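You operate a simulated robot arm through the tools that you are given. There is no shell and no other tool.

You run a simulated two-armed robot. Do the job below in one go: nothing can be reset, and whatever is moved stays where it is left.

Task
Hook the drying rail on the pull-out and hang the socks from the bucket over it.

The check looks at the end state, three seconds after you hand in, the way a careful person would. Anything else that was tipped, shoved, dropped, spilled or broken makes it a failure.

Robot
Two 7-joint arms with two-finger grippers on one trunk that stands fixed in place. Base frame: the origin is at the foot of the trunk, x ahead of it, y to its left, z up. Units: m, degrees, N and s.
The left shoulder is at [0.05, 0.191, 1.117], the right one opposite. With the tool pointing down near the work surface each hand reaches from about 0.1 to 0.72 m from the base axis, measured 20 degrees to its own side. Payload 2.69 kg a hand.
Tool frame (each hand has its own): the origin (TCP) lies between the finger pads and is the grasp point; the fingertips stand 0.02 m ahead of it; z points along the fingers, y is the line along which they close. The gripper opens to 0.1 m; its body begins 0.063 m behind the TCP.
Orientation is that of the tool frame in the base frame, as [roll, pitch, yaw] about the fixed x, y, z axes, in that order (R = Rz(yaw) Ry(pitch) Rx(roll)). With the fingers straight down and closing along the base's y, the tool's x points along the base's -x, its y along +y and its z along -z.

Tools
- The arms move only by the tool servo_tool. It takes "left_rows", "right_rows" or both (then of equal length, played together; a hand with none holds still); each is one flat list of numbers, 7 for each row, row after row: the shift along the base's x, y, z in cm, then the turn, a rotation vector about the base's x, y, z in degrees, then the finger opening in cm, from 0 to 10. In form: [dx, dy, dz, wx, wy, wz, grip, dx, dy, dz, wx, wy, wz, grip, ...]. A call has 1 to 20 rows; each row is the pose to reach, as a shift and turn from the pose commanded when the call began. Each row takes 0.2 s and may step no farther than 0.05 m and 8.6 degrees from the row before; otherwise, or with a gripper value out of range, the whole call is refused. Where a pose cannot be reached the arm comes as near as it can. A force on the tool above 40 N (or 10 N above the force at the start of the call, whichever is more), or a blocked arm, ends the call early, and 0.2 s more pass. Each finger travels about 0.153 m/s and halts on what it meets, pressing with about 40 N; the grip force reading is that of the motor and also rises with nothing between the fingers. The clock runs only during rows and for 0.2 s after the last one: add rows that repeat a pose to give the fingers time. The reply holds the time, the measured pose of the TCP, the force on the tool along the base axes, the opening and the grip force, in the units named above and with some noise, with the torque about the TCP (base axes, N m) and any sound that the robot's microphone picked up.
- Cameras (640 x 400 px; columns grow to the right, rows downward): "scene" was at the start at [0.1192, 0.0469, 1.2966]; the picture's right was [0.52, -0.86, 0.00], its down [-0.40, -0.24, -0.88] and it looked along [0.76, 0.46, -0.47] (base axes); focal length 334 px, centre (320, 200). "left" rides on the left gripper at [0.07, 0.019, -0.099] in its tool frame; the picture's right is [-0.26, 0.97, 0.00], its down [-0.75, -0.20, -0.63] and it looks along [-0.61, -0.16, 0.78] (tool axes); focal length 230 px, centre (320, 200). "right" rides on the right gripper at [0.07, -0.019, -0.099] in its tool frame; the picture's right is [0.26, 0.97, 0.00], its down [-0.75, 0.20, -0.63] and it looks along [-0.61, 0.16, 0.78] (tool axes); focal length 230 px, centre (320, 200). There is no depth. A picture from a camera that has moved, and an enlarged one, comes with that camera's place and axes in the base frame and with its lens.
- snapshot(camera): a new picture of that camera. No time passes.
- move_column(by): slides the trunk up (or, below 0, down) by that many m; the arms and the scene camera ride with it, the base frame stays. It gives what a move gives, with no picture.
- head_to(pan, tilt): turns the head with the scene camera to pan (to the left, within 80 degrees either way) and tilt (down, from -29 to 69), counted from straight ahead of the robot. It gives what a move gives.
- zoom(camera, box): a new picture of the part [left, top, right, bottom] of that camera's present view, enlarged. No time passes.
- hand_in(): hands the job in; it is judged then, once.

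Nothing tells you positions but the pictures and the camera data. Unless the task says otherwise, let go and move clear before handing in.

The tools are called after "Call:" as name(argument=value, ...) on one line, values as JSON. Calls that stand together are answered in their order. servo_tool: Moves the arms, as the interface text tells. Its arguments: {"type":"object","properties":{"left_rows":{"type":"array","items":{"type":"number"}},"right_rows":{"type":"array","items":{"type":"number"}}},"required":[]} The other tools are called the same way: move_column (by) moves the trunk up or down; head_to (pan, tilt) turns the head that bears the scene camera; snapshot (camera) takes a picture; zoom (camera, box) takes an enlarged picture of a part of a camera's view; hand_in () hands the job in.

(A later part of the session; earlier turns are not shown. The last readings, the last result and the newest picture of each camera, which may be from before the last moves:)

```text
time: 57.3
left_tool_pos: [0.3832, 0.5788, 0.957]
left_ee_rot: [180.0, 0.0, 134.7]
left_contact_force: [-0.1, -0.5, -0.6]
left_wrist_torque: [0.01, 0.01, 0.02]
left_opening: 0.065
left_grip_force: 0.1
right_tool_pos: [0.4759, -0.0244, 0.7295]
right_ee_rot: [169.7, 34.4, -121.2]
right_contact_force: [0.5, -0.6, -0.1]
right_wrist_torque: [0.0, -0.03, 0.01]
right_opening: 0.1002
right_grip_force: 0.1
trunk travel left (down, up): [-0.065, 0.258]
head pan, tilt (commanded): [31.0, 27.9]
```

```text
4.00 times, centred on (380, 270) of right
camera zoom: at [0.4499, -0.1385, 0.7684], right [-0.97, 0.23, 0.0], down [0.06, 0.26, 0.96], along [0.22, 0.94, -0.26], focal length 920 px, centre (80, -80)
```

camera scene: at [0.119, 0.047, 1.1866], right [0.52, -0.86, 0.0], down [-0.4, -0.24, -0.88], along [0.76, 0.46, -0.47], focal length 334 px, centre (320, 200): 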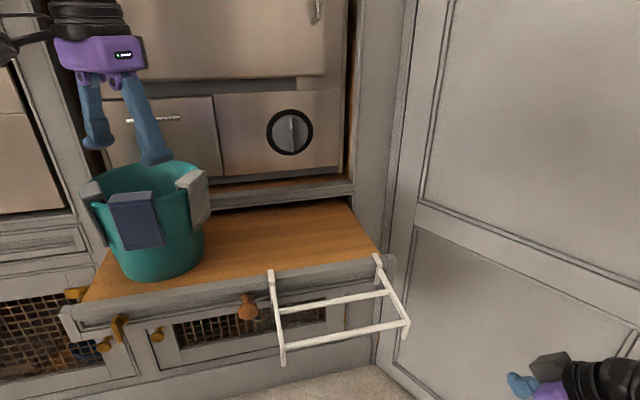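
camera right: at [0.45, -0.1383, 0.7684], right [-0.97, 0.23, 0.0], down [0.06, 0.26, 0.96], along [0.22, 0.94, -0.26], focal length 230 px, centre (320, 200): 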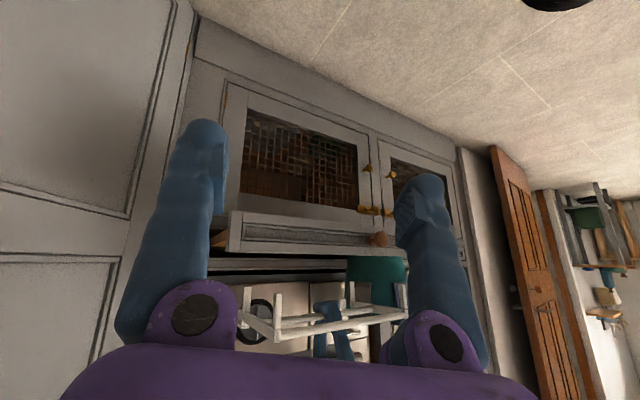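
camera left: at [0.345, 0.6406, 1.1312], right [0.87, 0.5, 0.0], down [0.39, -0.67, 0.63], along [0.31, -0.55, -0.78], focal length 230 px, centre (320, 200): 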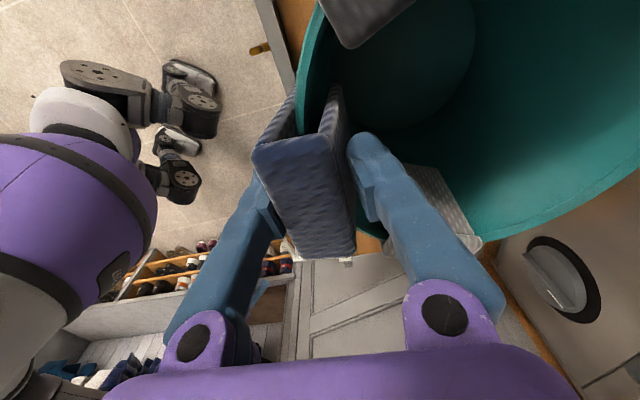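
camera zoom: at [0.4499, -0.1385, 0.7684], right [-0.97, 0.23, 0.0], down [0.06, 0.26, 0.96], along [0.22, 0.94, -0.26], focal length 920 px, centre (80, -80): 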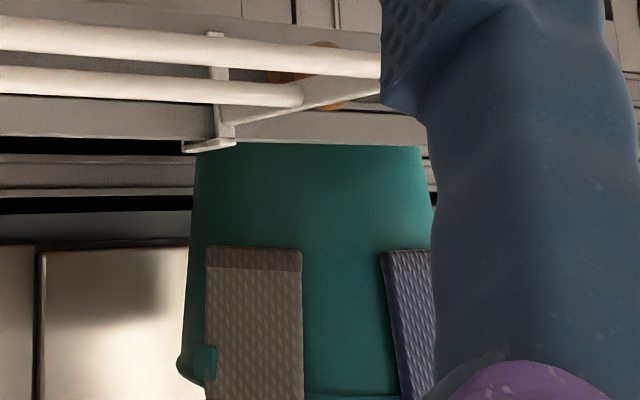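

The sock's top is at z≈0.923, its centre is now near (0.378, 0.577), and the bucket is back in place. I'll regrip just the solid top fold, with the fingertips only about 1.2 cm below the top, so the flaps aren't squeezed onto the rim.

Call:
servo_tool(left_rows=[-0.3, -0.1, -0.9, 0, 0, -0.7, 6, -0.5, -0.2, -1.8, 0, 0, -1.4, 5.5, -0.5, -0.2, -2.6, 0, 0, -2, 5, -0.5, -0.2, -2.6, 0, 0, -2, 4, -0.5, -0.2, -2.6, 0, 0, -2, 3.4, -0.5, -0.2, -2.6, 0, 0, -2, 3, -0.5, -0.2, -2.6, 0, 0, -2, 2.7, -0.5, -0.2, -2.6, 0, 0, -2, 2.7])

Call:
zoom(camera="scene", box=[70, 130, 230, 290])

Call:
zoom(camera="left", box=[200, 60, 420, 280])

```text
time: 59.1
left_tool_pos: [0.376, 0.576, 0.9303]
left_ee_rot: [-180.0, -0.1, 132.6]
left_contact_force: [0.0, 1.5, 1.2]
left_wrist_torque: [-0.01, -0.02, 0.0]
left_opening: 0.032
left_grip_force: 39.9
right_tool_pos: [0.4764, -0.0252, 0.7301]
right_ee_rot: [169.8, 34.4, -121.2]
right_contact_force: [-0.8, -0.1, 0.6]
right_wrist_torque: [0.0, 0.0, 0.02]
right_opening: 0.1
right_grip_force: 0.0
trunk travel left (down, up): [-0.065, 0.258]
head pan, tilt (commanded): [31.0, 27.9]
```

```text
2.50 times, centred on (150, 210) of scene
camera zoom: at [0.1193, 0.047, 1.1866], right [0.52, -0.86, 0.0], down [-0.4, -0.24, -0.88], along [0.76, 0.46, -0.47], focal length 834 px, centre (745, 175)
```

zoom: 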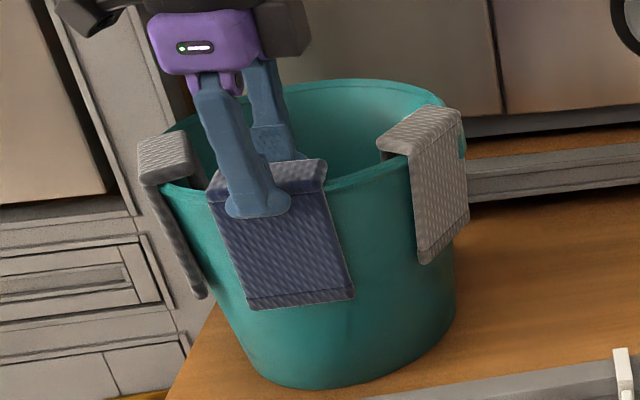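

```text
1.82 times, centred on (310, 170) of left
camera zoom: at [0.3435, 0.6405, 1.0294], right [0.88, 0.47, 0.0], down [0.36, -0.69, 0.63], along [0.29, -0.56, -0.78], focal length 418 px, centre (338, 254)
```

zoom: 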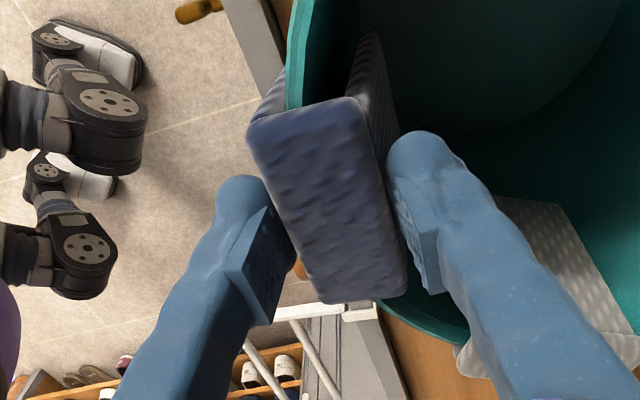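

The top is gripped at the same width, so the flaps aren't being crushed. The likely cause is that the bucket wall tapers about 7–8°, so a sock held exactly vertical jams on it when pulled straight up. I'll release, lean the hand 8° to match the wall, regrip, and pull along the wall's slope.

Call:
servo_tool(left_rows=[0, 0, 0, 0, 0, 0, 4, 0, 0, 0, 0, 0, 0, 5, 0, 0, 1, 2.8, -2.8, 0, 5, 0, 0, 0.6, 5.66, -5.66, 0, 5, 0, 0, 0.2, 5.66, -5.66, 0, 5])

Call:
zoom(camera="left", box=[200, 60, 420, 280])

Call:
zoom(camera="scene", box=[90, 160, 170, 260])

```text
time: 60.3
left_tool_pos: [0.3777, 0.5759, 0.9304]
left_ee_rot: [172.0, -0.3, 132.7]
left_contact_force: [-0.6, 0.6, 0.5]
left_wrist_torque: [-0.01, 0.0, 0.01]
left_opening: 0.0503
left_grip_force: 0.0
right_tool_pos: [0.4781, -0.0234, 0.7307]
right_ee_rot: [169.7, 34.4, -121.2]
right_contact_force: [0.7, -0.5, 0.0]
right_wrist_torque: [-0.01, -0.04, -0.02]
right_opening: 0.0998
right_grip_force: 0.1
trunk travel left (down, up): [-0.065, 0.258]
head pan, tilt (commanded): [31.0, 27.9]
```

```text
1.82 times, centred on (310, 170) of left
camera zoom: at [0.3339, 0.6313, 1.0318], right [0.88, 0.46, 0.13], down [0.3, -0.75, 0.59], along [0.37, -0.48, -0.79], focal length 418 px, centre (338, 254)
```

zoom: 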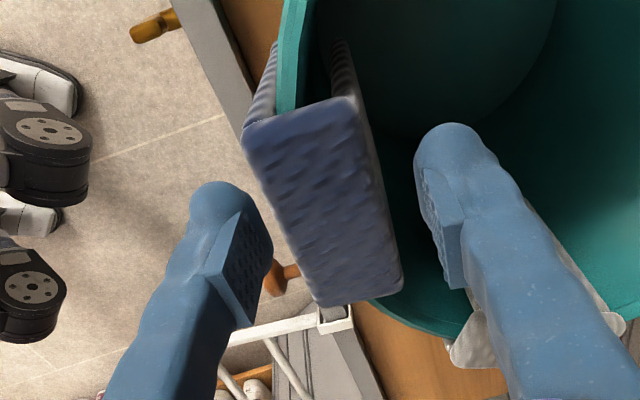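

```text
4.00 times, centred on (130, 210) of scene
camera zoom: at [0.1195, 0.0479, 1.1864], right [0.52, -0.86, 0.0], down [-0.4, -0.24, -0.88], along [0.76, 0.45, -0.47], focal length 1335 px, centre (1080, 160)
```

zoom: 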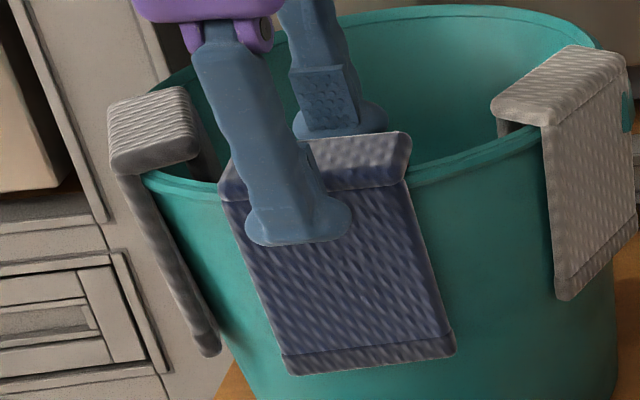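

Call:
servo_tool(left_rows=[-0.2, -0.15, -0.4, 0, 0, 0, 5, -0.2, -0.15, -0.7, 0, 0, 0, 4.5, -0.2, -0.15, -0.7, 0, 0, 0, 4, -0.2, -0.15, -0.7, 0, 0, 0, 3.4, -0.2, -0.15, -0.7, 0, 0, 0, 3, -0.2, -0.15, -0.7, 0, 0, 0, 2.7, -0.2, -0.15, -0.7, 0, 0, 0, 2.7])

Call:
servo_tool(left_rows=[-0.05, -0.05, 0.5, 0, 0, 0, 2.7, -0.1, -0.1, 1, 0, 0, 0, 2.7, -0.2, -0.2, 1.7, 0, 0, 0, 2.7, -0.25, -0.25, 2.5, 0, 0, 0, 2.7])

Call:
zoom(camera="scene", box=[70, 130, 230, 290])

Call:
zoom(camera="left", box=[200, 60, 420, 280])

```text
time: 61.9
left_tool_pos: [0.3745, 0.5744, 0.9244]
left_ee_rot: [171.9, -0.2, 132.6]
left_contact_force: [0.0, 0.2, -0.1]
left_wrist_torque: [-0.02, 0.05, 0.04]
left_opening: 0.0312
left_grip_force: 39.8
right_tool_pos: [0.4771, -0.0239, 0.7309]
right_ee_rot: [169.7, 34.3, -121.3]
right_contact_force: [0.1, 0.3, -0.4]
right_wrist_torque: [-0.01, 0.02, 0.04]
right_opening: 0.0999
right_grip_force: 0.1
trunk travel left (down, up): [-0.065, 0.258]
head pan, tilt (commanded): [31.0, 27.9]
```

```text
time: 62.9
left_tool_pos: [0.3723, 0.5718, 0.9478]
left_ee_rot: [172.0, -0.2, 132.7]
left_contact_force: [0.3, -0.6, -0.3]
left_wrist_torque: [-0.04, 0.0, -0.02]
left_opening: 0.0311
left_grip_force: 40.1
right_tool_pos: [0.477, -0.0246, 0.7302]
right_ee_rot: [169.8, 34.4, -121.1]
right_contact_force: [0.0, 1.0, -0.2]
right_wrist_torque: [0.0, -0.01, 0.04]
right_opening: 0.1
right_grip_force: 0.1
trunk travel left (down, up): [-0.065, 0.258]
head pan, tilt (commanded): [31.0, 27.9]
```

```text
2.50 times, centred on (150, 210) of scene
camera zoom: at [0.1193, 0.0469, 1.1866], right [0.52, -0.86, 0.0], down [-0.4, -0.24, -0.88], along [0.76, 0.46, -0.47], focal length 834 px, centre (745, 175)
```

zoom: 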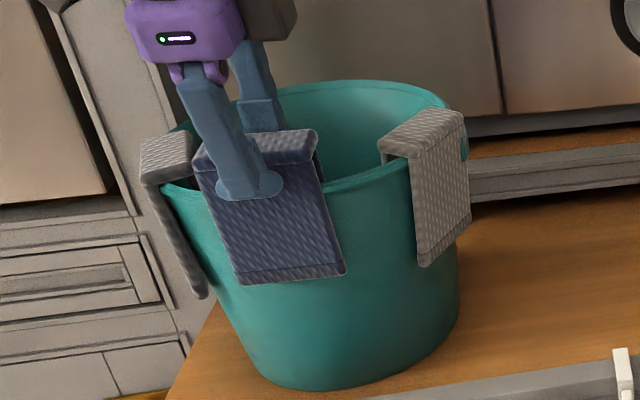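

```text
1.82 times, centred on (310, 170) of left
camera zoom: at [0.3292, 0.6265, 1.0506], right [0.88, 0.46, 0.13], down [0.3, -0.75, 0.59], along [0.37, -0.48, -0.8], focal length 418 px, centre (338, 254)
```

zoom: 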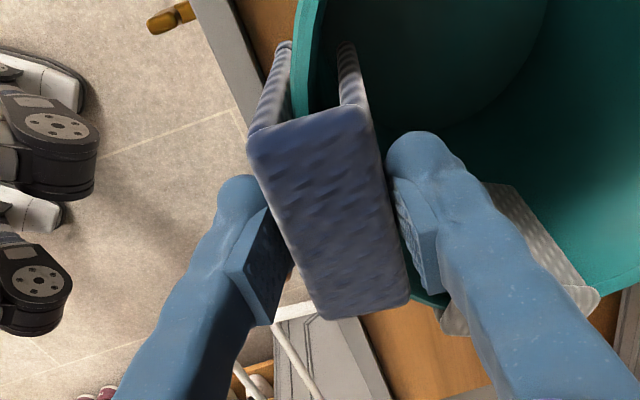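

This works: the sock slides up freely while the bucket stays put. Continuing along the wall's slope until it is clear.

Call:
servo_tool(left_rows=[-0.15, -0.15, 1.5, 0, 0, 0, 2.7, -0.3, -0.3, 3, 0, 0, 0, 2.7, -0.45, -0.45, 4.5, 0, 0, 0, 2.7, -0.6, -0.6, 6, 0, 0, 0, 2.7, -0.75, -0.75, 7.5, 0, 0, 0, 2.7, -0.9, -0.9, 9, 0, 0, 0, 2.7, -1.1, -1.1, 11, 0, 0, 0, 2.7])

Call:
zoom(camera="scene", box=[70, 90, 230, 290])

Call:
snapshot(camera="left")

```text
time: 64.5
left_tool_pos: [0.3619, 0.5616, 1.0601]
left_ee_rot: [171.9, -0.2, 132.8]
left_contact_force: [0.0, -0.5, -0.4]
left_wrist_torque: [-0.01, 0.01, 0.01]
left_opening: 0.0312
left_grip_force: 39.8
right_tool_pos: [0.4768, -0.0243, 0.7297]
right_ee_rot: [169.7, 34.4, -121.2]
right_contact_force: [-0.3, -0.8, -0.4]
right_wrist_torque: [-0.01, 0.0, 0.01]
right_opening: 0.1001
right_grip_force: 0.0
trunk travel left (down, up): [-0.065, 0.258]
head pan, tilt (commanded): [31.0, 27.9]
```

```text
2.00 times, centred on (150, 190) of scene
camera zoom: at [0.1192, 0.0467, 1.1866], right [0.51, -0.86, 0.0], down [-0.4, -0.24, -0.88], along [0.76, 0.46, -0.47], focal length 667 px, centre (660, 220)
```

zoom: 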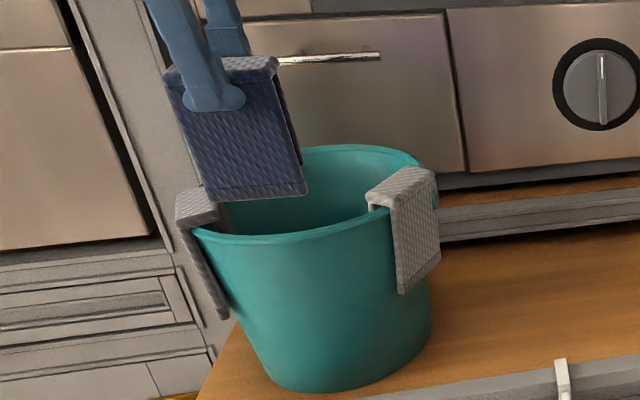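

```text
taken
camera left: at [0.3193, 0.6162, 1.1612], right [0.88, 0.46, 0.13], down [0.3, -0.75, 0.59], along [0.37, -0.48, -0.8], focal length 230 px, centre (320, 200)
```

left: 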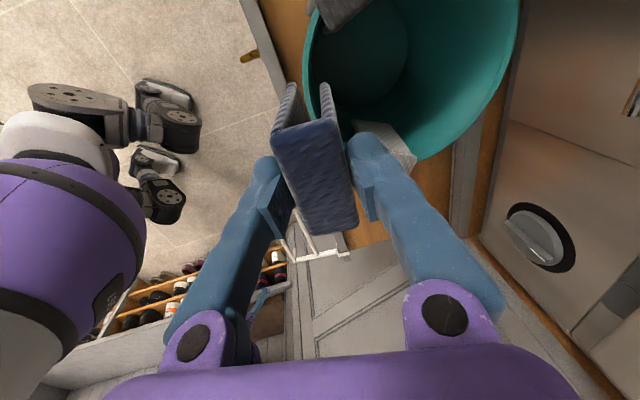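

The navy sock is free and the bucket is undisturbed. Carrying it over to above the back rod of the rail (left part), straightening the hand to vertical on the way.

Call:
servo_tool(left_rows=[0.6, -3.6, 1, -0.8, 0.8, 0.3, 2.7, 2.4, -7.4, 1, -1.6, 1.6, 0.6, 2.7, 4.3, -11.2, 1, -2.4, 2.4, 0.9, 2.7, 6.3, -15, 1, -3.2, 3.2, 1.3, 2.7, 8.3, -18.8, 0, -4, 4, 1.6, 2.7, 10.4, -22.6, -1.5, -4.8, 4.8, 1.9, 2.7, 12.7, -26.4, -3.5, -5.66, 5.66, 2.2, 2.7, 12.7, -26.4, -7.5, -5.66, 5.66, 2.2, 2.7, 12.7, -26.4, -11.5, -5.66, 5.66, 2.2, 2.7, 12.7, -26.4, -15.5, -5.66, 5.66, 2.2, 2.7, 12.7, -26.4, -15.5, -5.66, 5.66, 2.2, 2.7])

Call:
snapshot(camera="scene")

Call:
zoom(camera="scene", box=[240, 160, 430, 370])

Call:
snapshot(camera="left")

Call:
zoom(camera="right", box=[210, 190, 410, 350])

```text
time: 66.9
left_tool_pos: [0.4908, 0.2975, 0.9054]
left_ee_rot: [180.0, -0.1, 134.9]
left_contact_force: [-1.0, 0.4, 0.0]
left_wrist_torque: [0.0, 0.01, 0.01]
left_opening: 0.0312
left_grip_force: 39.8
right_tool_pos: [0.4773, -0.0244, 0.7303]
right_ee_rot: [169.8, 34.5, -121.3]
right_contact_force: [-0.5, 0.1, 0.7]
right_wrist_torque: [0.01, 0.01, 0.0]
right_opening: 0.0999
right_grip_force: 0.1
trunk travel left (down, up): [-0.065, 0.258]
head pan, tilt (commanded): [31.0, 27.9]
```

```text
taken
camera scene: at [0.1193, 0.047, 1.1866], right [0.52, -0.86, 0.0], down [-0.4, -0.24, -0.88], along [0.76, 0.46, -0.47], focal length 334 px, centre (320, 200)
```

scene: 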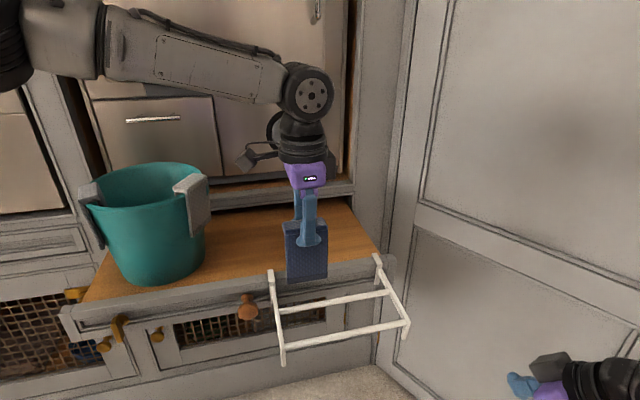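

```text
1.90 times, centred on (335, 265) of scene
camera zoom: at [0.1193, 0.047, 1.1866], right [0.52, -0.86, 0.0], down [-0.4, -0.24, -0.88], along [0.76, 0.46, -0.47], focal length 636 px, centre (291, 76)
```

zoom: 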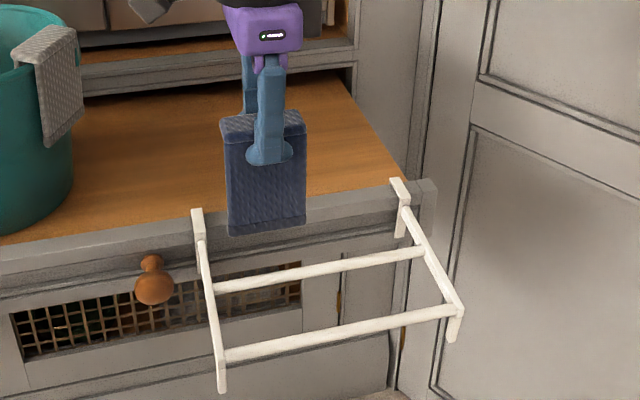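

```text
taken
camera left: at [0.4547, 0.3617, 1.0045], right [0.87, 0.5, 0.0], down [0.39, -0.67, 0.63], along [0.31, -0.54, -0.78], focal length 230 px, centre (320, 200)
```

left: 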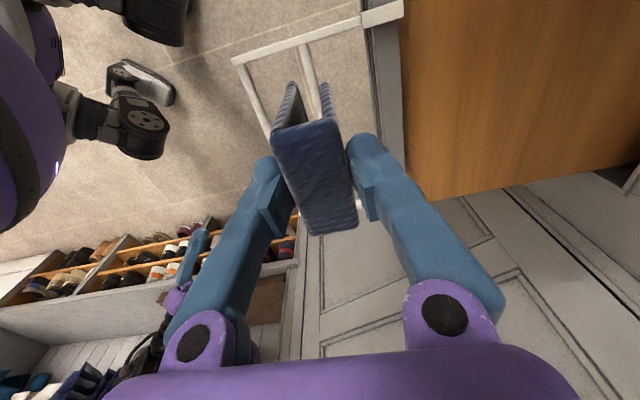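

```text
2.50 times, centred on (310, 270) of right
camera zoom: at [0.45, -0.1382, 0.7685], right [-0.97, 0.23, 0.0], down [0.06, 0.26, 0.96], along [0.22, 0.94, -0.26], focal length 575 px, centre (345, 25)
```

zoom: 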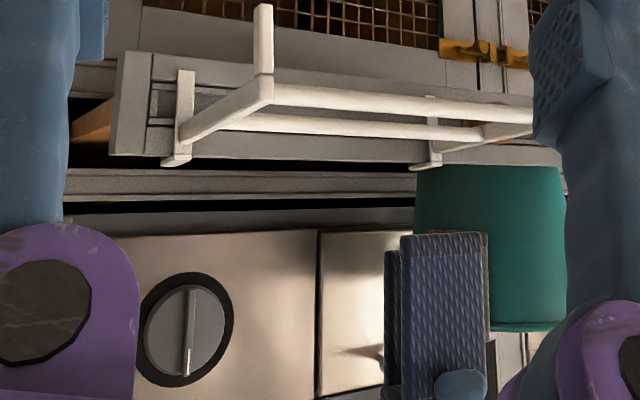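

Call:
zoom(camera="left", box=[220, 0, 420, 140])

```text
2.86 times, centred on (320, 70) of left
camera zoom: at [0.4547, 0.3617, 1.0045], right [0.87, 0.5, 0.0], down [0.39, -0.67, 0.63], along [0.31, -0.54, -0.78], focal length 657 px, centre (320, 571)
```

zoom: 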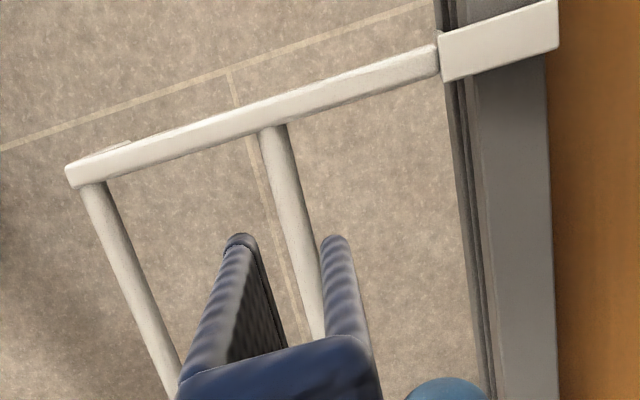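

A clear view: the rod lies between the sock's two flaps, just 4 mm off-centre. I'll correct that and lower the flaps around the rod.

Call:
servo_tool(left_rows=[-0.3, -0.3, -1, 0, 0, 0, 2.7, -0.3, -0.3, -3, 0, 0, 0, 2.7, -0.3, -0.3, -5, 0, 0, 0, 2.7, -0.3, -0.3, -7, 0, 0, 0, 2.7, -0.3, -0.3, -9, 0, 0, 0, 2.7, -0.3, -0.3, -11, 0, 0, 0, 2.7])

Call:
zoom(camera="left", box=[220, 0, 420, 240])

Call:
zoom(camera="scene", box=[240, 200, 430, 370])

Call:
zoom(camera="right", box=[210, 190, 410, 350])

```text
time: 68.3
left_tool_pos: [0.4855, 0.2945, 0.7923]
left_ee_rot: [179.9, -0.1, 134.9]
left_contact_force: [0.5, 0.9, -0.8]
left_wrist_torque: [-0.01, -0.04, -0.03]
left_opening: 0.0314
left_grip_force: 40.2
right_tool_pos: [0.4767, -0.0246, 0.7303]
right_ee_rot: [169.7, 34.4, -121.2]
right_contact_force: [0.7, -0.4, -0.2]
right_wrist_torque: [-0.02, 0.0, 0.01]
right_opening: 0.1003
right_grip_force: 0.1
trunk travel left (down, up): [-0.065, 0.258]
head pan, tilt (commanded): [31.0, 27.9]
```

```text
1.67 times, centred on (320, 120) of left
camera zoom: at [0.4501, 0.3575, 0.8929], right [0.87, 0.5, 0.0], down [0.39, -0.67, 0.63], along [0.31, -0.54, -0.78], focal length 384 px, centre (320, 333)
```

zoom: 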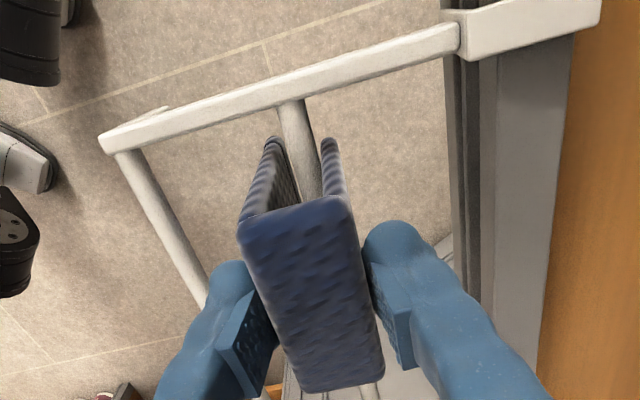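

```text
2.35 times, centred on (335, 285) of scene
camera zoom: at [0.1193, 0.047, 1.1866], right [0.52, -0.86, 0.0], down [-0.4, -0.24, -0.88], along [0.76, 0.46, -0.47], focal length 785 px, centre (285, 0)
```

zoom: 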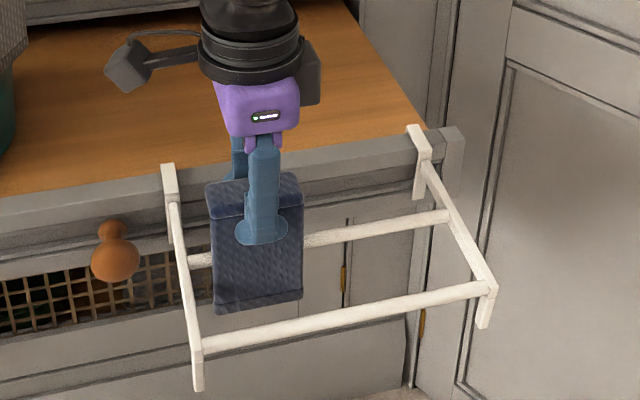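

```text
2.50 times, centred on (310, 270) of right
camera zoom: at [0.45, -0.1382, 0.7685], right [-0.97, 0.23, 0.0], down [0.06, 0.26, 0.96], along [0.22, 0.94, -0.26], focal length 575 px, centre (345, 25)
```

zoom: 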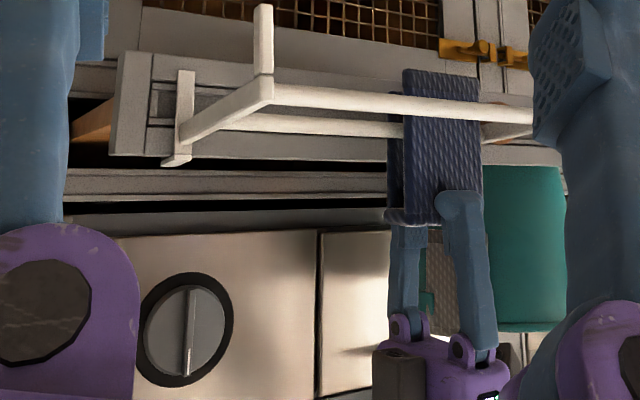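

The rod is between the flaps. Lowering the rest of the way in small steps.

Call:
servo_tool(left_rows=[0, 0, -1, 0, 0, 0, 2.7, 0, 0, -2, 0, 0, 0, 2.7, 0, 0, -2.8, 0, 0, 0, 2.7, 0, 0, -3.4, 0, 0, 0, 2.7, 0, 0, -3.8, 0, 0, 0, 2.7])

Call:
zoom(camera="right", box=[210, 190, 410, 350])

Call:
zoom(camera="left", box=[220, 0, 420, 240])

```text
time: 69.5
left_tool_pos: [0.4854, 0.294, 0.7576]
left_ee_rot: [-179.9, -0.1, 134.9]
left_contact_force: [0.2, 0.6, -0.3]
left_wrist_torque: [0.01, 0.01, 0.02]
left_opening: 0.0313
left_grip_force: 40.0
right_tool_pos: [0.4758, -0.0243, 0.7307]
right_ee_rot: [169.6, 34.3, -121.3]
right_contact_force: [-0.1, 0.5, 0.1]
right_wrist_torque: [0.01, 0.03, 0.02]
right_opening: 0.1002
right_grip_force: 0.0
trunk travel left (down, up): [-0.065, 0.258]
head pan, tilt (commanded): [31.0, 27.9]
```

```text
2.50 times, centred on (310, 270) of right
camera zoom: at [0.45, -0.1383, 0.7685], right [-0.97, 0.23, 0.0], down [0.06, 0.26, 0.96], along [0.22, 0.94, -0.26], focal length 575 px, centre (345, 25)
```

zoom: 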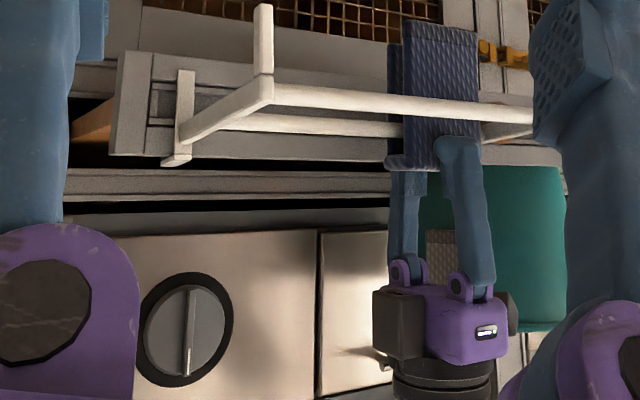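

```text
1.67 times, centred on (320, 120) of left
camera zoom: at [0.4494, 0.3573, 0.8568], right [0.87, 0.5, 0.0], down [0.39, -0.67, 0.63], along [0.31, -0.54, -0.78], focal length 384 px, centre (320, 333)
```

zoom: 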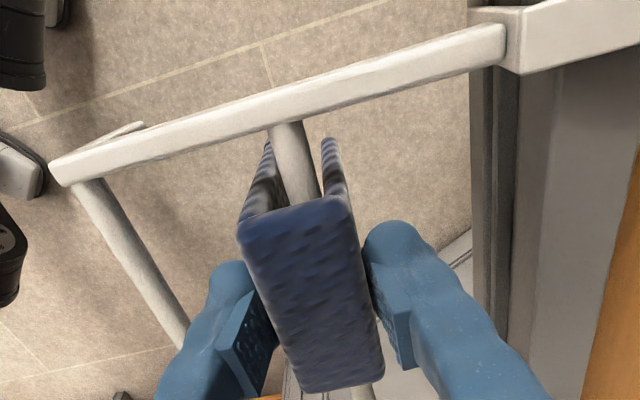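

Call:
servo_tool(left_rows=[0, 0, -0.3, 0, 0, 0, 2.7, 0, 0, -0.6, 0, 0, 0, 2.7, 0, 0, -0.9, 0, 0, 0, 2.7, 0, 0, -1.2, 0, 0, 0, 2.7])

Call:
zoom(camera="right", box=[330, 190, 410, 270])

Call:
zoom(camera="left", box=[220, 0, 420, 240])

```text
time: 70.5
left_tool_pos: [0.4848, 0.2942, 0.7458]
left_ee_rot: [179.9, -0.1, 134.9]
left_contact_force: [-2.0, 0.3, 3.7]
left_wrist_torque: [-0.1, -0.06, -0.07]
left_opening: 0.0314
left_grip_force: 40.0
right_tool_pos: [0.4769, -0.0238, 0.7305]
right_ee_rot: [169.8, 34.4, -121.1]
right_contact_force: [-0.3, -1.5, -0.5]
right_wrist_torque: [0.03, 0.03, -0.02]
right_opening: 0.1
right_grip_force: 0.0
trunk travel left (down, up): [-0.065, 0.258]
head pan, tilt (commanded): [31.0, 27.9]
```

```text
5.00 times, centred on (370, 230) of right
camera zoom: at [0.4498, -0.1383, 0.7687], right [-0.97, 0.23, 0.0], down [0.06, 0.26, 0.96], along [0.22, 0.94, -0.26], focal length 1150 px, centre (70, 50)
```

zoom: 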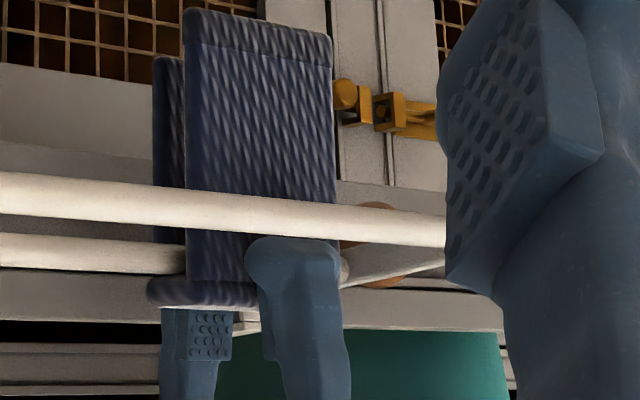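

```text
1.67 times, centred on (320, 120) of left
camera zoom: at [0.4494, 0.3577, 0.8454], right [0.87, 0.5, 0.0], down [0.39, -0.67, 0.63], along [0.31, -0.54, -0.78], focal length 384 px, centre (320, 333)
```

zoom: 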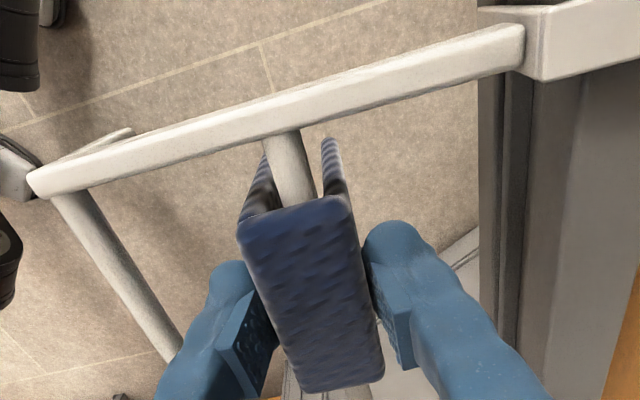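

The sock is resting on the rod (3.7 N). I'll ease up a touch, open the fingers slightly, and withdraw upward.

Call:
servo_tool(left_rows=[0, 0, 0.2, 0, 0, 0, 2.9, 0, 0, 0.2, 0, 0, 0, 3.3, 0, 0, 0.2, 0, 0, 0, 3.8, 0, 0, 0.2, 0, 0, 0, 4.4, 0, 0, 0.2, 0, 0, 0, 4.4])

Call:
zoom(camera="left", box=[200, 0, 440, 260])

Call:
zoom(camera="scene", box=[240, 200, 430, 370])

```text
time: 71.7
left_tool_pos: [0.4863, 0.2952, 0.7468]
left_ee_rot: [180.0, -0.1, 134.9]
left_contact_force: [0.3, 0.4, -0.1]
left_wrist_torque: [-0.03, 0.0, -0.02]
left_opening: 0.0439
left_grip_force: 0.1
right_tool_pos: [0.4768, -0.024, 0.7288]
right_ee_rot: [169.7, 34.4, -121.1]
right_contact_force: [-1.0, 0.5, 0.6]
right_wrist_torque: [-0.01, 0.01, 0.02]
right_opening: 0.1002
right_grip_force: 0.0
trunk travel left (down, up): [-0.065, 0.258]
head pan, tilt (commanded): [31.0, 27.9]
```

```text
1.54 times, centred on (320, 130) of left
camera zoom: at [0.4503, 0.3582, 0.847], right [0.87, 0.5, 0.0], down [0.39, -0.67, 0.63], along [0.31, -0.54, -0.78], focal length 354 px, centre (320, 308)
```

zoom: 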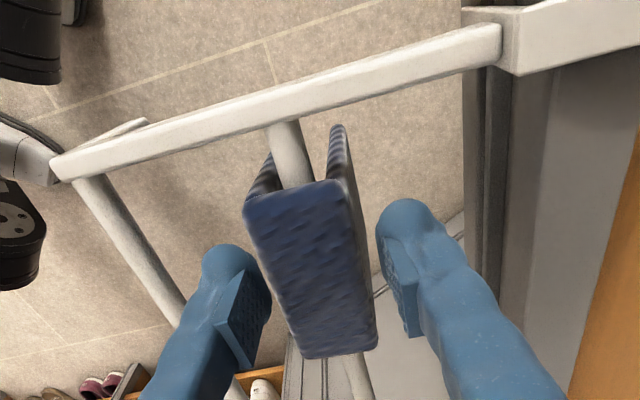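

```text
2.35 times, centred on (335, 285) of scene
camera zoom: at [0.1192, 0.0469, 1.1866], right [0.52, -0.86, 0.0], down [-0.4, -0.24, -0.88], along [0.76, 0.46, -0.47], focal length 785 px, centre (285, 0)
```

zoom: 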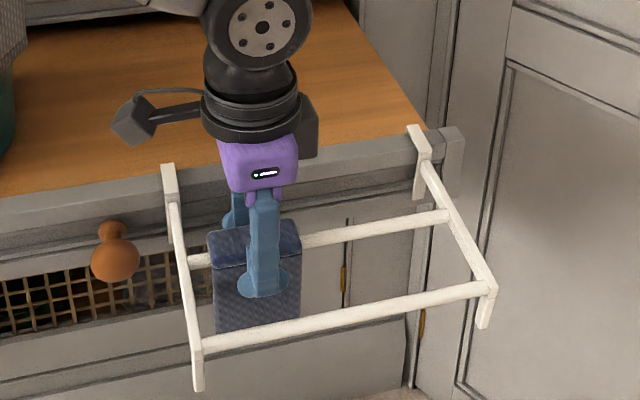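

Call:
servo_tool(left_rows=[0, 0, 2, 0, 0, 0, 4.4, 0, 0, 4.5, 0, 0, 0, 4.6, 0, 0, 8, 0, 0, 0, 5, 0, 0, 12, 0, 0, 0, 6, 0, 0, 16, 0, 0, 0, 6.5, -1, 1, 20, 0, 0, 0, 6.5])

Call:
snapshot(camera="left")

Call:
zoom(camera="scene", box=[240, 200, 430, 370])

Call:
zoom(camera="right", box=[210, 180, 410, 320])

```text
time: 73.1
left_tool_pos: [0.474, 0.3017, 0.9479]
left_ee_rot: [-179.9, -0.2, 134.9]
left_contact_force: [0.3, 0.3, 0.0]
left_wrist_torque: [-0.03, 0.01, 0.02]
left_opening: 0.0648
left_grip_force: 0.0
right_tool_pos: [0.4765, -0.0252, 0.7307]
right_ee_rot: [169.7, 34.4, -121.2]
right_contact_force: [-0.7, 0.3, -0.4]
right_wrist_torque: [-0.03, 0.02, -0.01]
right_opening: 0.0997
right_grip_force: 0.0
trunk travel left (down, up): [-0.065, 0.258]
head pan, tilt (commanded): [31.0, 27.9]
```

```text
taken
camera left: at [0.4393, 0.365, 1.0468], right [0.87, 0.5, 0.0], down [0.39, -0.67, 0.63], along [0.31, -0.54, -0.78], focal length 230 px, centre (320, 200)
```

left: 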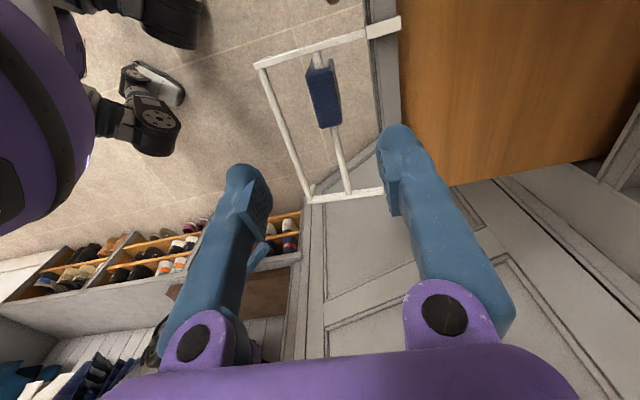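

```text
2.35 times, centred on (335, 285) of scene
camera zoom: at [0.119, 0.0467, 1.1866], right [0.51, -0.86, 0.0], down [-0.4, -0.24, -0.88], along [0.76, 0.46, -0.47], focal length 785 px, centre (285, 0)
```

zoom: 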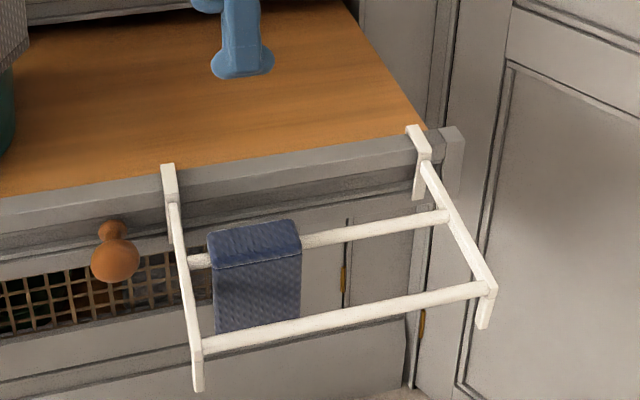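

```text
2.86 times, centred on (310, 250) of right
camera zoom: at [0.4499, -0.1384, 0.7686], right [-0.97, 0.23, 0.0], down [0.06, 0.26, 0.96], along [0.22, 0.94, -0.26], focal length 657 px, centre (349, 57)
```

zoom: 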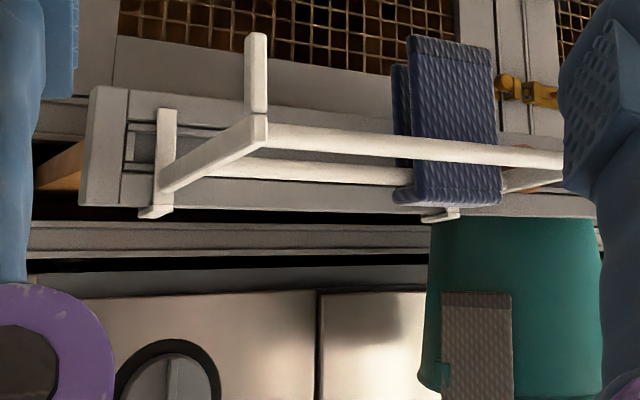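

The navy sock hangs neatly over the back rod. Next is the right-hand gray sock: I'll raise the hand and turn it so its fingers close along that sock's radial direction.

Call:
servo_tool(left_rows=[0, 0, 4, 0, 0, 7.5, 6.5, 0, 2, 8, 0, 0, 15, 6.5, 0, 5.5, 11, 0, 0, 22.5, 6.5, 0.3, 10, 11.5, 0, 0, 30, 6.5, 0.6, 14.5, 11.5, 0, 0, 37.5, 6.5, 1, 18.5, 11.5, 0, 0, 45, 6.5, 1.3, 22, 11.5, 0, 0, 52.5, 6.5, 1.6, 25.5, 11.5, 0, 0, 60, 6.5])

Call:
snapshot(camera="left")

Call:
zoom(camera="scene", box=[70, 90, 250, 290])

```text
time: 74.9
left_tool_pos: [0.49, 0.5591, 1.0619]
left_ee_rot: [-179.9, -0.2, -164.9]
left_contact_force: [0.7, -0.3, 0.0]
left_wrist_torque: [-0.02, 0.03, 0.01]
left_opening: 0.065
left_grip_force: 0.1
right_tool_pos: [0.4776, -0.0246, 0.7304]
right_ee_rot: [169.6, 34.4, -121.3]
right_contact_force: [-0.3, 0.7, -0.2]
right_wrist_torque: [0.0, 0.01, 0.0]
right_opening: 0.1002
right_grip_force: 0.0
trunk travel left (down, up): [-0.065, 0.258]
head pan, tilt (commanded): [31.0, 27.9]
```

```text
taken
camera left: at [0.4184, 0.5598, 1.1602], right [0.0, 1.0, 0.0], down [0.78, 0.0, 0.63], along [0.63, 0.0, -0.78], focal length 230 px, centre (320, 200)
```

left: 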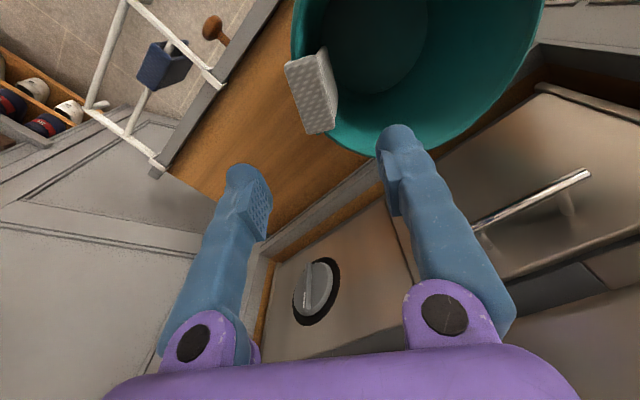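

```text
2.00 times, centred on (160, 190) of scene
camera zoom: at [0.1193, 0.0471, 1.1865], right [0.52, -0.86, 0.0], down [-0.4, -0.24, -0.88], along [0.76, 0.45, -0.47], focal length 667 px, centre (640, 220)
```

zoom: 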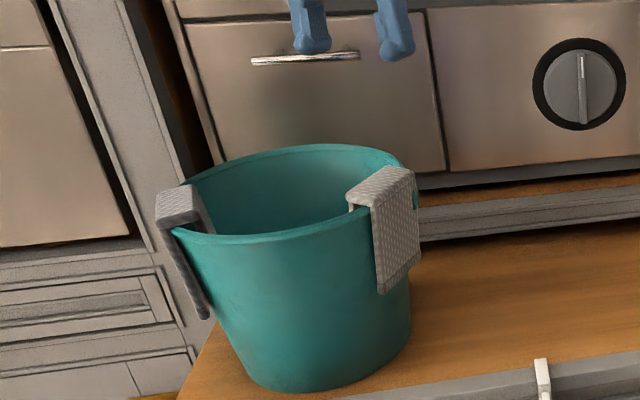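

Call:
zoom(camera="left", box=[260, 30, 380, 150])

```text
3.33 times, centred on (320, 90) of left
camera zoom: at [0.4184, 0.5598, 1.1602], right [0.0, 1.0, 0.0], down [0.78, 0.0, 0.63], along [0.63, 0.0, -0.78], focal length 767 px, centre (320, 567)
```

zoom: 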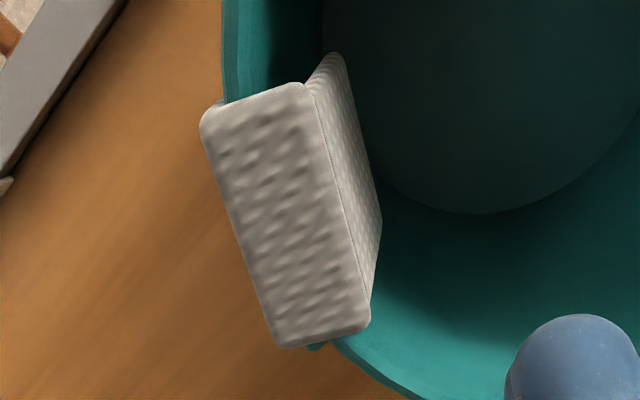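

The right gray sock's top is centred near (0.483, 0.551) with its depth axis at heading 105°, matching the hand's yaw. I'll lean 8° to follow the wall and align 8 cm above it.

Call:
servo_tool(left_rows=[-0.15, -0.6, -2, 2.6, 0.7, 0, 5.5, -0.3, -1.2, -4, 5.2, 1.4, 0, 5.5, -0.45, -1.9, -5.9, 7.73, 2.07, 0, 5.5])

Call:
snapshot(camera="left")

Call:
zoom(camera="left", box=[240, 40, 400, 200])

```text
time: 75.7
left_tool_pos: [0.4878, 0.5399, 1.0017]
left_ee_rot: [172.0, -0.1, -165.1]
left_contact_force: [0.1, 0.1, 0.2]
left_wrist_torque: [-0.01, 0.01, 0.01]
left_opening: 0.055
left_grip_force: 0.1
right_tool_pos: [0.4766, -0.0245, 0.73]
right_ee_rot: [169.8, 34.5, -121.2]
right_contact_force: [-0.1, -0.1, -0.5]
right_wrist_torque: [-0.01, -0.06, 0.03]
right_opening: 0.1001
right_grip_force: 0.0
trunk travel left (down, up): [-0.065, 0.258]
head pan, tilt (commanded): [31.0, 27.9]
```

```text
taken
camera left: at [0.4194, 0.5266, 1.1032], right [0.0, 0.99, 0.13], down [0.8, -0.08, 0.59], along [0.6, 0.11, -0.79], focal length 230 px, centre (320, 200)
```

left: 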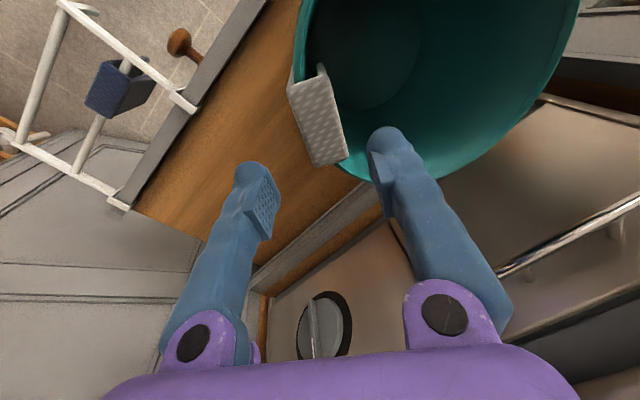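

```text
2.50 times, centred on (320, 120) of left
camera zoom: at [0.4194, 0.5266, 1.1032], right [0.0, 0.99, 0.13], down [0.8, -0.08, 0.59], along [0.6, 0.11, -0.79], focal length 575 px, centre (320, 400)
```

zoom: 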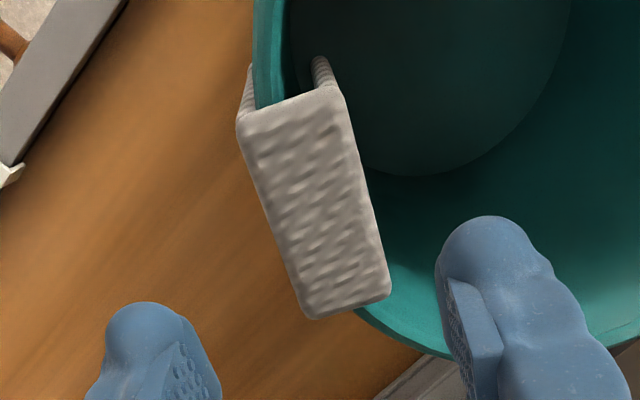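

Call:
servo_tool(left_rows=[-0.65, 0.1, -2, 0, 0, 0, 5.5, -0.75, 0.4, -4, 0, 0, 0, 5.5, -0.8, 0.65, -6, 0, 0, 0, 5.5, -0.89, 0.92, -7.85, 0, 0, 0, 5.5])

Call:
zoom(camera="left", box=[200, 60, 420, 280])

Call:
zoom(camera="scene", box=[90, 110, 250, 290])

```text
time: 76.7
left_tool_pos: [0.476, 0.5485, 0.9241]
left_ee_rot: [172.0, -0.1, -165.0]
left_contact_force: [1.2, 0.4, -0.4]
left_wrist_torque: [-0.01, -0.03, 0.01]
left_opening: 0.055
left_grip_force: 0.2
right_tool_pos: [0.4768, -0.0236, 0.7293]
right_ee_rot: [169.7, 34.3, -121.2]
right_contact_force: [0.2, -0.5, 0.0]
right_wrist_torque: [0.0, -0.01, 0.02]
right_opening: 0.1003
right_grip_force: 0.0
trunk travel left (down, up): [-0.065, 0.258]
head pan, tilt (commanded): [31.0, 27.9]
```

```text
1.82 times, centred on (310, 170) of left
camera zoom: at [0.409, 0.5362, 1.0252], right [0.0, 0.99, 0.13], down [0.8, -0.08, 0.59], along [0.6, 0.1, -0.79], focal length 418 px, centre (338, 254)
```

zoom: 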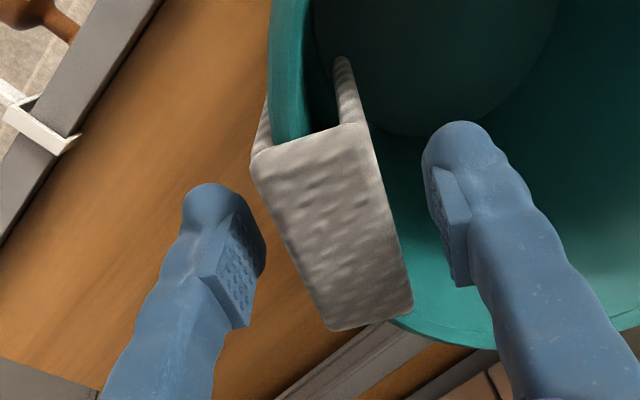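

```text
2.22 times, centred on (170, 200) of scene
camera zoom: at [0.1192, 0.047, 1.1866], right [0.52, -0.86, 0.0], down [-0.4, -0.24, -0.88], along [0.76, 0.46, -0.47], focal length 742 px, centre (653, 200)
```

zoom: 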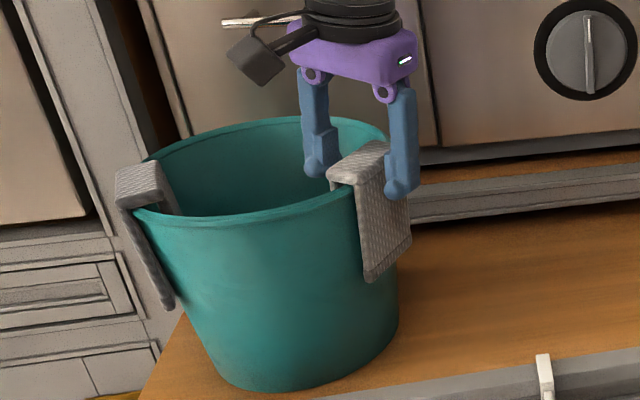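

Centered. Closing on the top fold and pulling up along the wall's slope, checking after 2.5 cm.

Call:
servo_tool(left_rows=[0, 0, 0, 0, 0, 0, 4.6, 0, 0, 0, 0, 0, 0, 4, 0, 0, 0, 0, 0, 0, 3.4, 0, 0, 0, 0, 0, 0, 3, 0, 0, 0, 0, 0, 0, 2.7, 0, 0, 0, 0, 0, 0, 2.7])

Call:
servo_tool(left_rows=[0.02, -0.07, 0.5, 0, 0, 0, 2.7, 0.04, -0.14, 1, 0, 0, 0, 2.7, 0.06, -0.23, 1.7, 0, 0, 0, 2.7, 0.09, -0.34, 2.5, 0, 0, 0, 2.7])

Call:
zoom(camera="scene", box=[90, 110, 250, 290])

Call:
zoom(camera="left", box=[200, 60, 420, 280])

```text
time: 78.1
left_tool_pos: [0.4786, 0.5486, 0.9238]
left_ee_rot: [172.0, -0.2, -165.1]
left_contact_force: [-0.1, 0.1, -0.3]
left_wrist_torque: [-0.02, 0.0, 0.02]
left_opening: 0.0313
left_grip_force: 40.1
right_tool_pos: [0.4755, -0.0237, 0.7297]
right_ee_rot: [169.7, 34.4, -121.2]
right_contact_force: [-0.6, -0.1, -0.9]
right_wrist_torque: [0.04, 0.02, -0.03]
right_opening: 0.1
right_grip_force: 0.0
trunk travel left (down, up): [-0.065, 0.258]
head pan, tilt (commanded): [31.0, 27.9]
```

```text
time: 79.1
left_tool_pos: [0.4797, 0.5447, 0.9488]
left_ee_rot: [171.9, -0.2, -165.1]
left_contact_force: [-0.5, 0.0, -0.4]
left_wrist_torque: [-0.02, 0.0, 0.01]
left_opening: 0.0316
left_grip_force: 39.5
right_tool_pos: [0.4766, -0.0238, 0.7305]
right_ee_rot: [169.7, 34.4, -121.2]
right_contact_force: [0.7, 0.7, -0.2]
right_wrist_torque: [0.0, -0.01, 0.02]
right_opening: 0.1002
right_grip_force: 0.0
trunk travel left (down, up): [-0.065, 0.258]
head pan, tilt (commanded): [31.0, 27.9]
```

```text
2.22 times, centred on (170, 200) of scene
camera zoom: at [0.1192, 0.0469, 1.1866], right [0.52, -0.86, 0.0], down [-0.4, -0.24, -0.88], along [0.76, 0.46, -0.47], focal length 742 px, centre (653, 200)
```

zoom: 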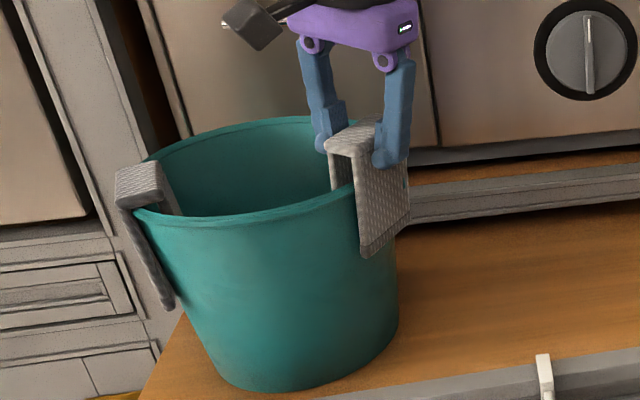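

```text
1.82 times, centred on (310, 170) of left
camera zoom: at [0.4112, 0.5325, 1.0502], right [0.0, 0.99, 0.13], down [0.8, -0.08, 0.59], along [0.6, 0.1, -0.79], focal length 418 px, centre (338, 254)
```

zoom: 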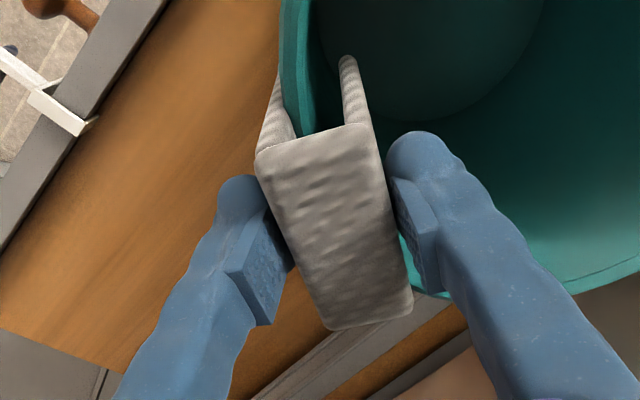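

The sock slides up cleanly and the bucket stays still. Continuing to lift clear.

Call:
servo_tool(left_rows=[0.05, -0.2, 1.5, 0, 0, 0, 2.7, 0.1, -0.4, 3, 0, 0, 0, 2.7, 0.16, -0.6, 4.5, 0, 0, 0, 2.7, 0.22, -0.81, 6, 0, 0, 0, 2.7, 0.27, -1.02, 7.5, 0, 0, 0, 2.7, 0.33, -1.22, 9, 0, 0, 0, 2.7, 0.4, -1.5, 11, 0, 0, 0, 2.7, 0.4, -1.7, 12.5, 0, 0, 0, 2.7])

Call:
zoom(camera="scene", box=[90, 70, 250, 290])

Call:
snapshot(camera="left")

```text
time: 80.9
left_tool_pos: [0.4816, 0.5279, 1.0729]
left_ee_rot: [172.0, 0.0, -165.1]
left_contact_force: [0.0, -0.2, 0.7]
left_wrist_torque: [-0.01, 0.0, -0.01]
left_opening: 0.0309
left_grip_force: 39.7
right_tool_pos: [0.4768, -0.0245, 0.7309]
right_ee_rot: [169.7, 34.3, -121.3]
right_contact_force: [-0.2, 0.2, -0.8]
right_wrist_torque: [-0.01, 0.0, -0.01]
right_opening: 0.1001
right_grip_force: 0.2
trunk travel left (down, up): [-0.065, 0.258]
head pan, tilt (commanded): [31.0, 27.9]
```

```text
1.82 times, centred on (170, 180) of scene
camera zoom: at [0.1192, 0.0468, 1.1866], right [0.52, -0.86, 0.0], down [-0.4, -0.24, -0.88], along [0.76, 0.46, -0.47], focal length 607 px, centre (593, 236)
```

zoom: 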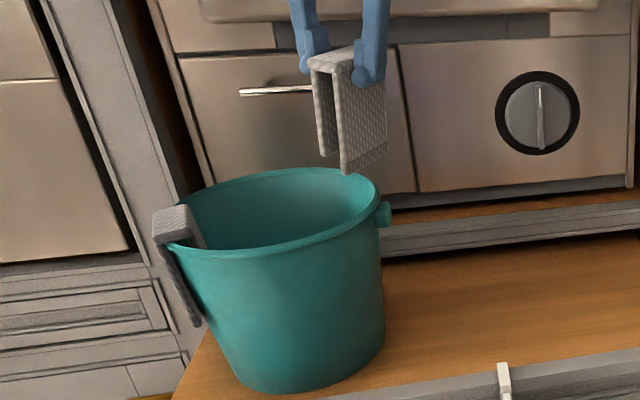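

```text
taken
camera left: at [0.4126, 0.5158, 1.1755], right [0.0, 0.99, 0.13], down [0.8, -0.08, 0.59], along [0.6, 0.1, -0.79], focal length 230 px, centre (320, 200)
```

left: 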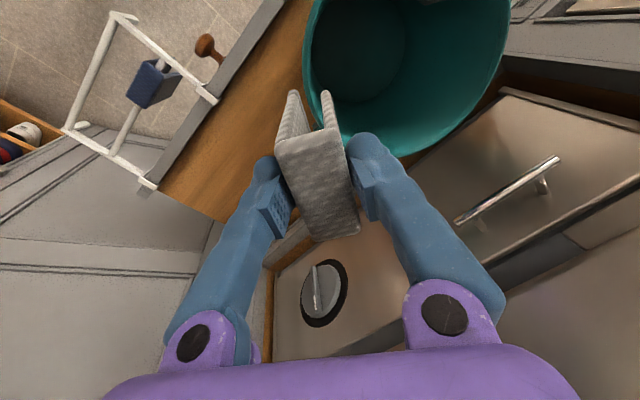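

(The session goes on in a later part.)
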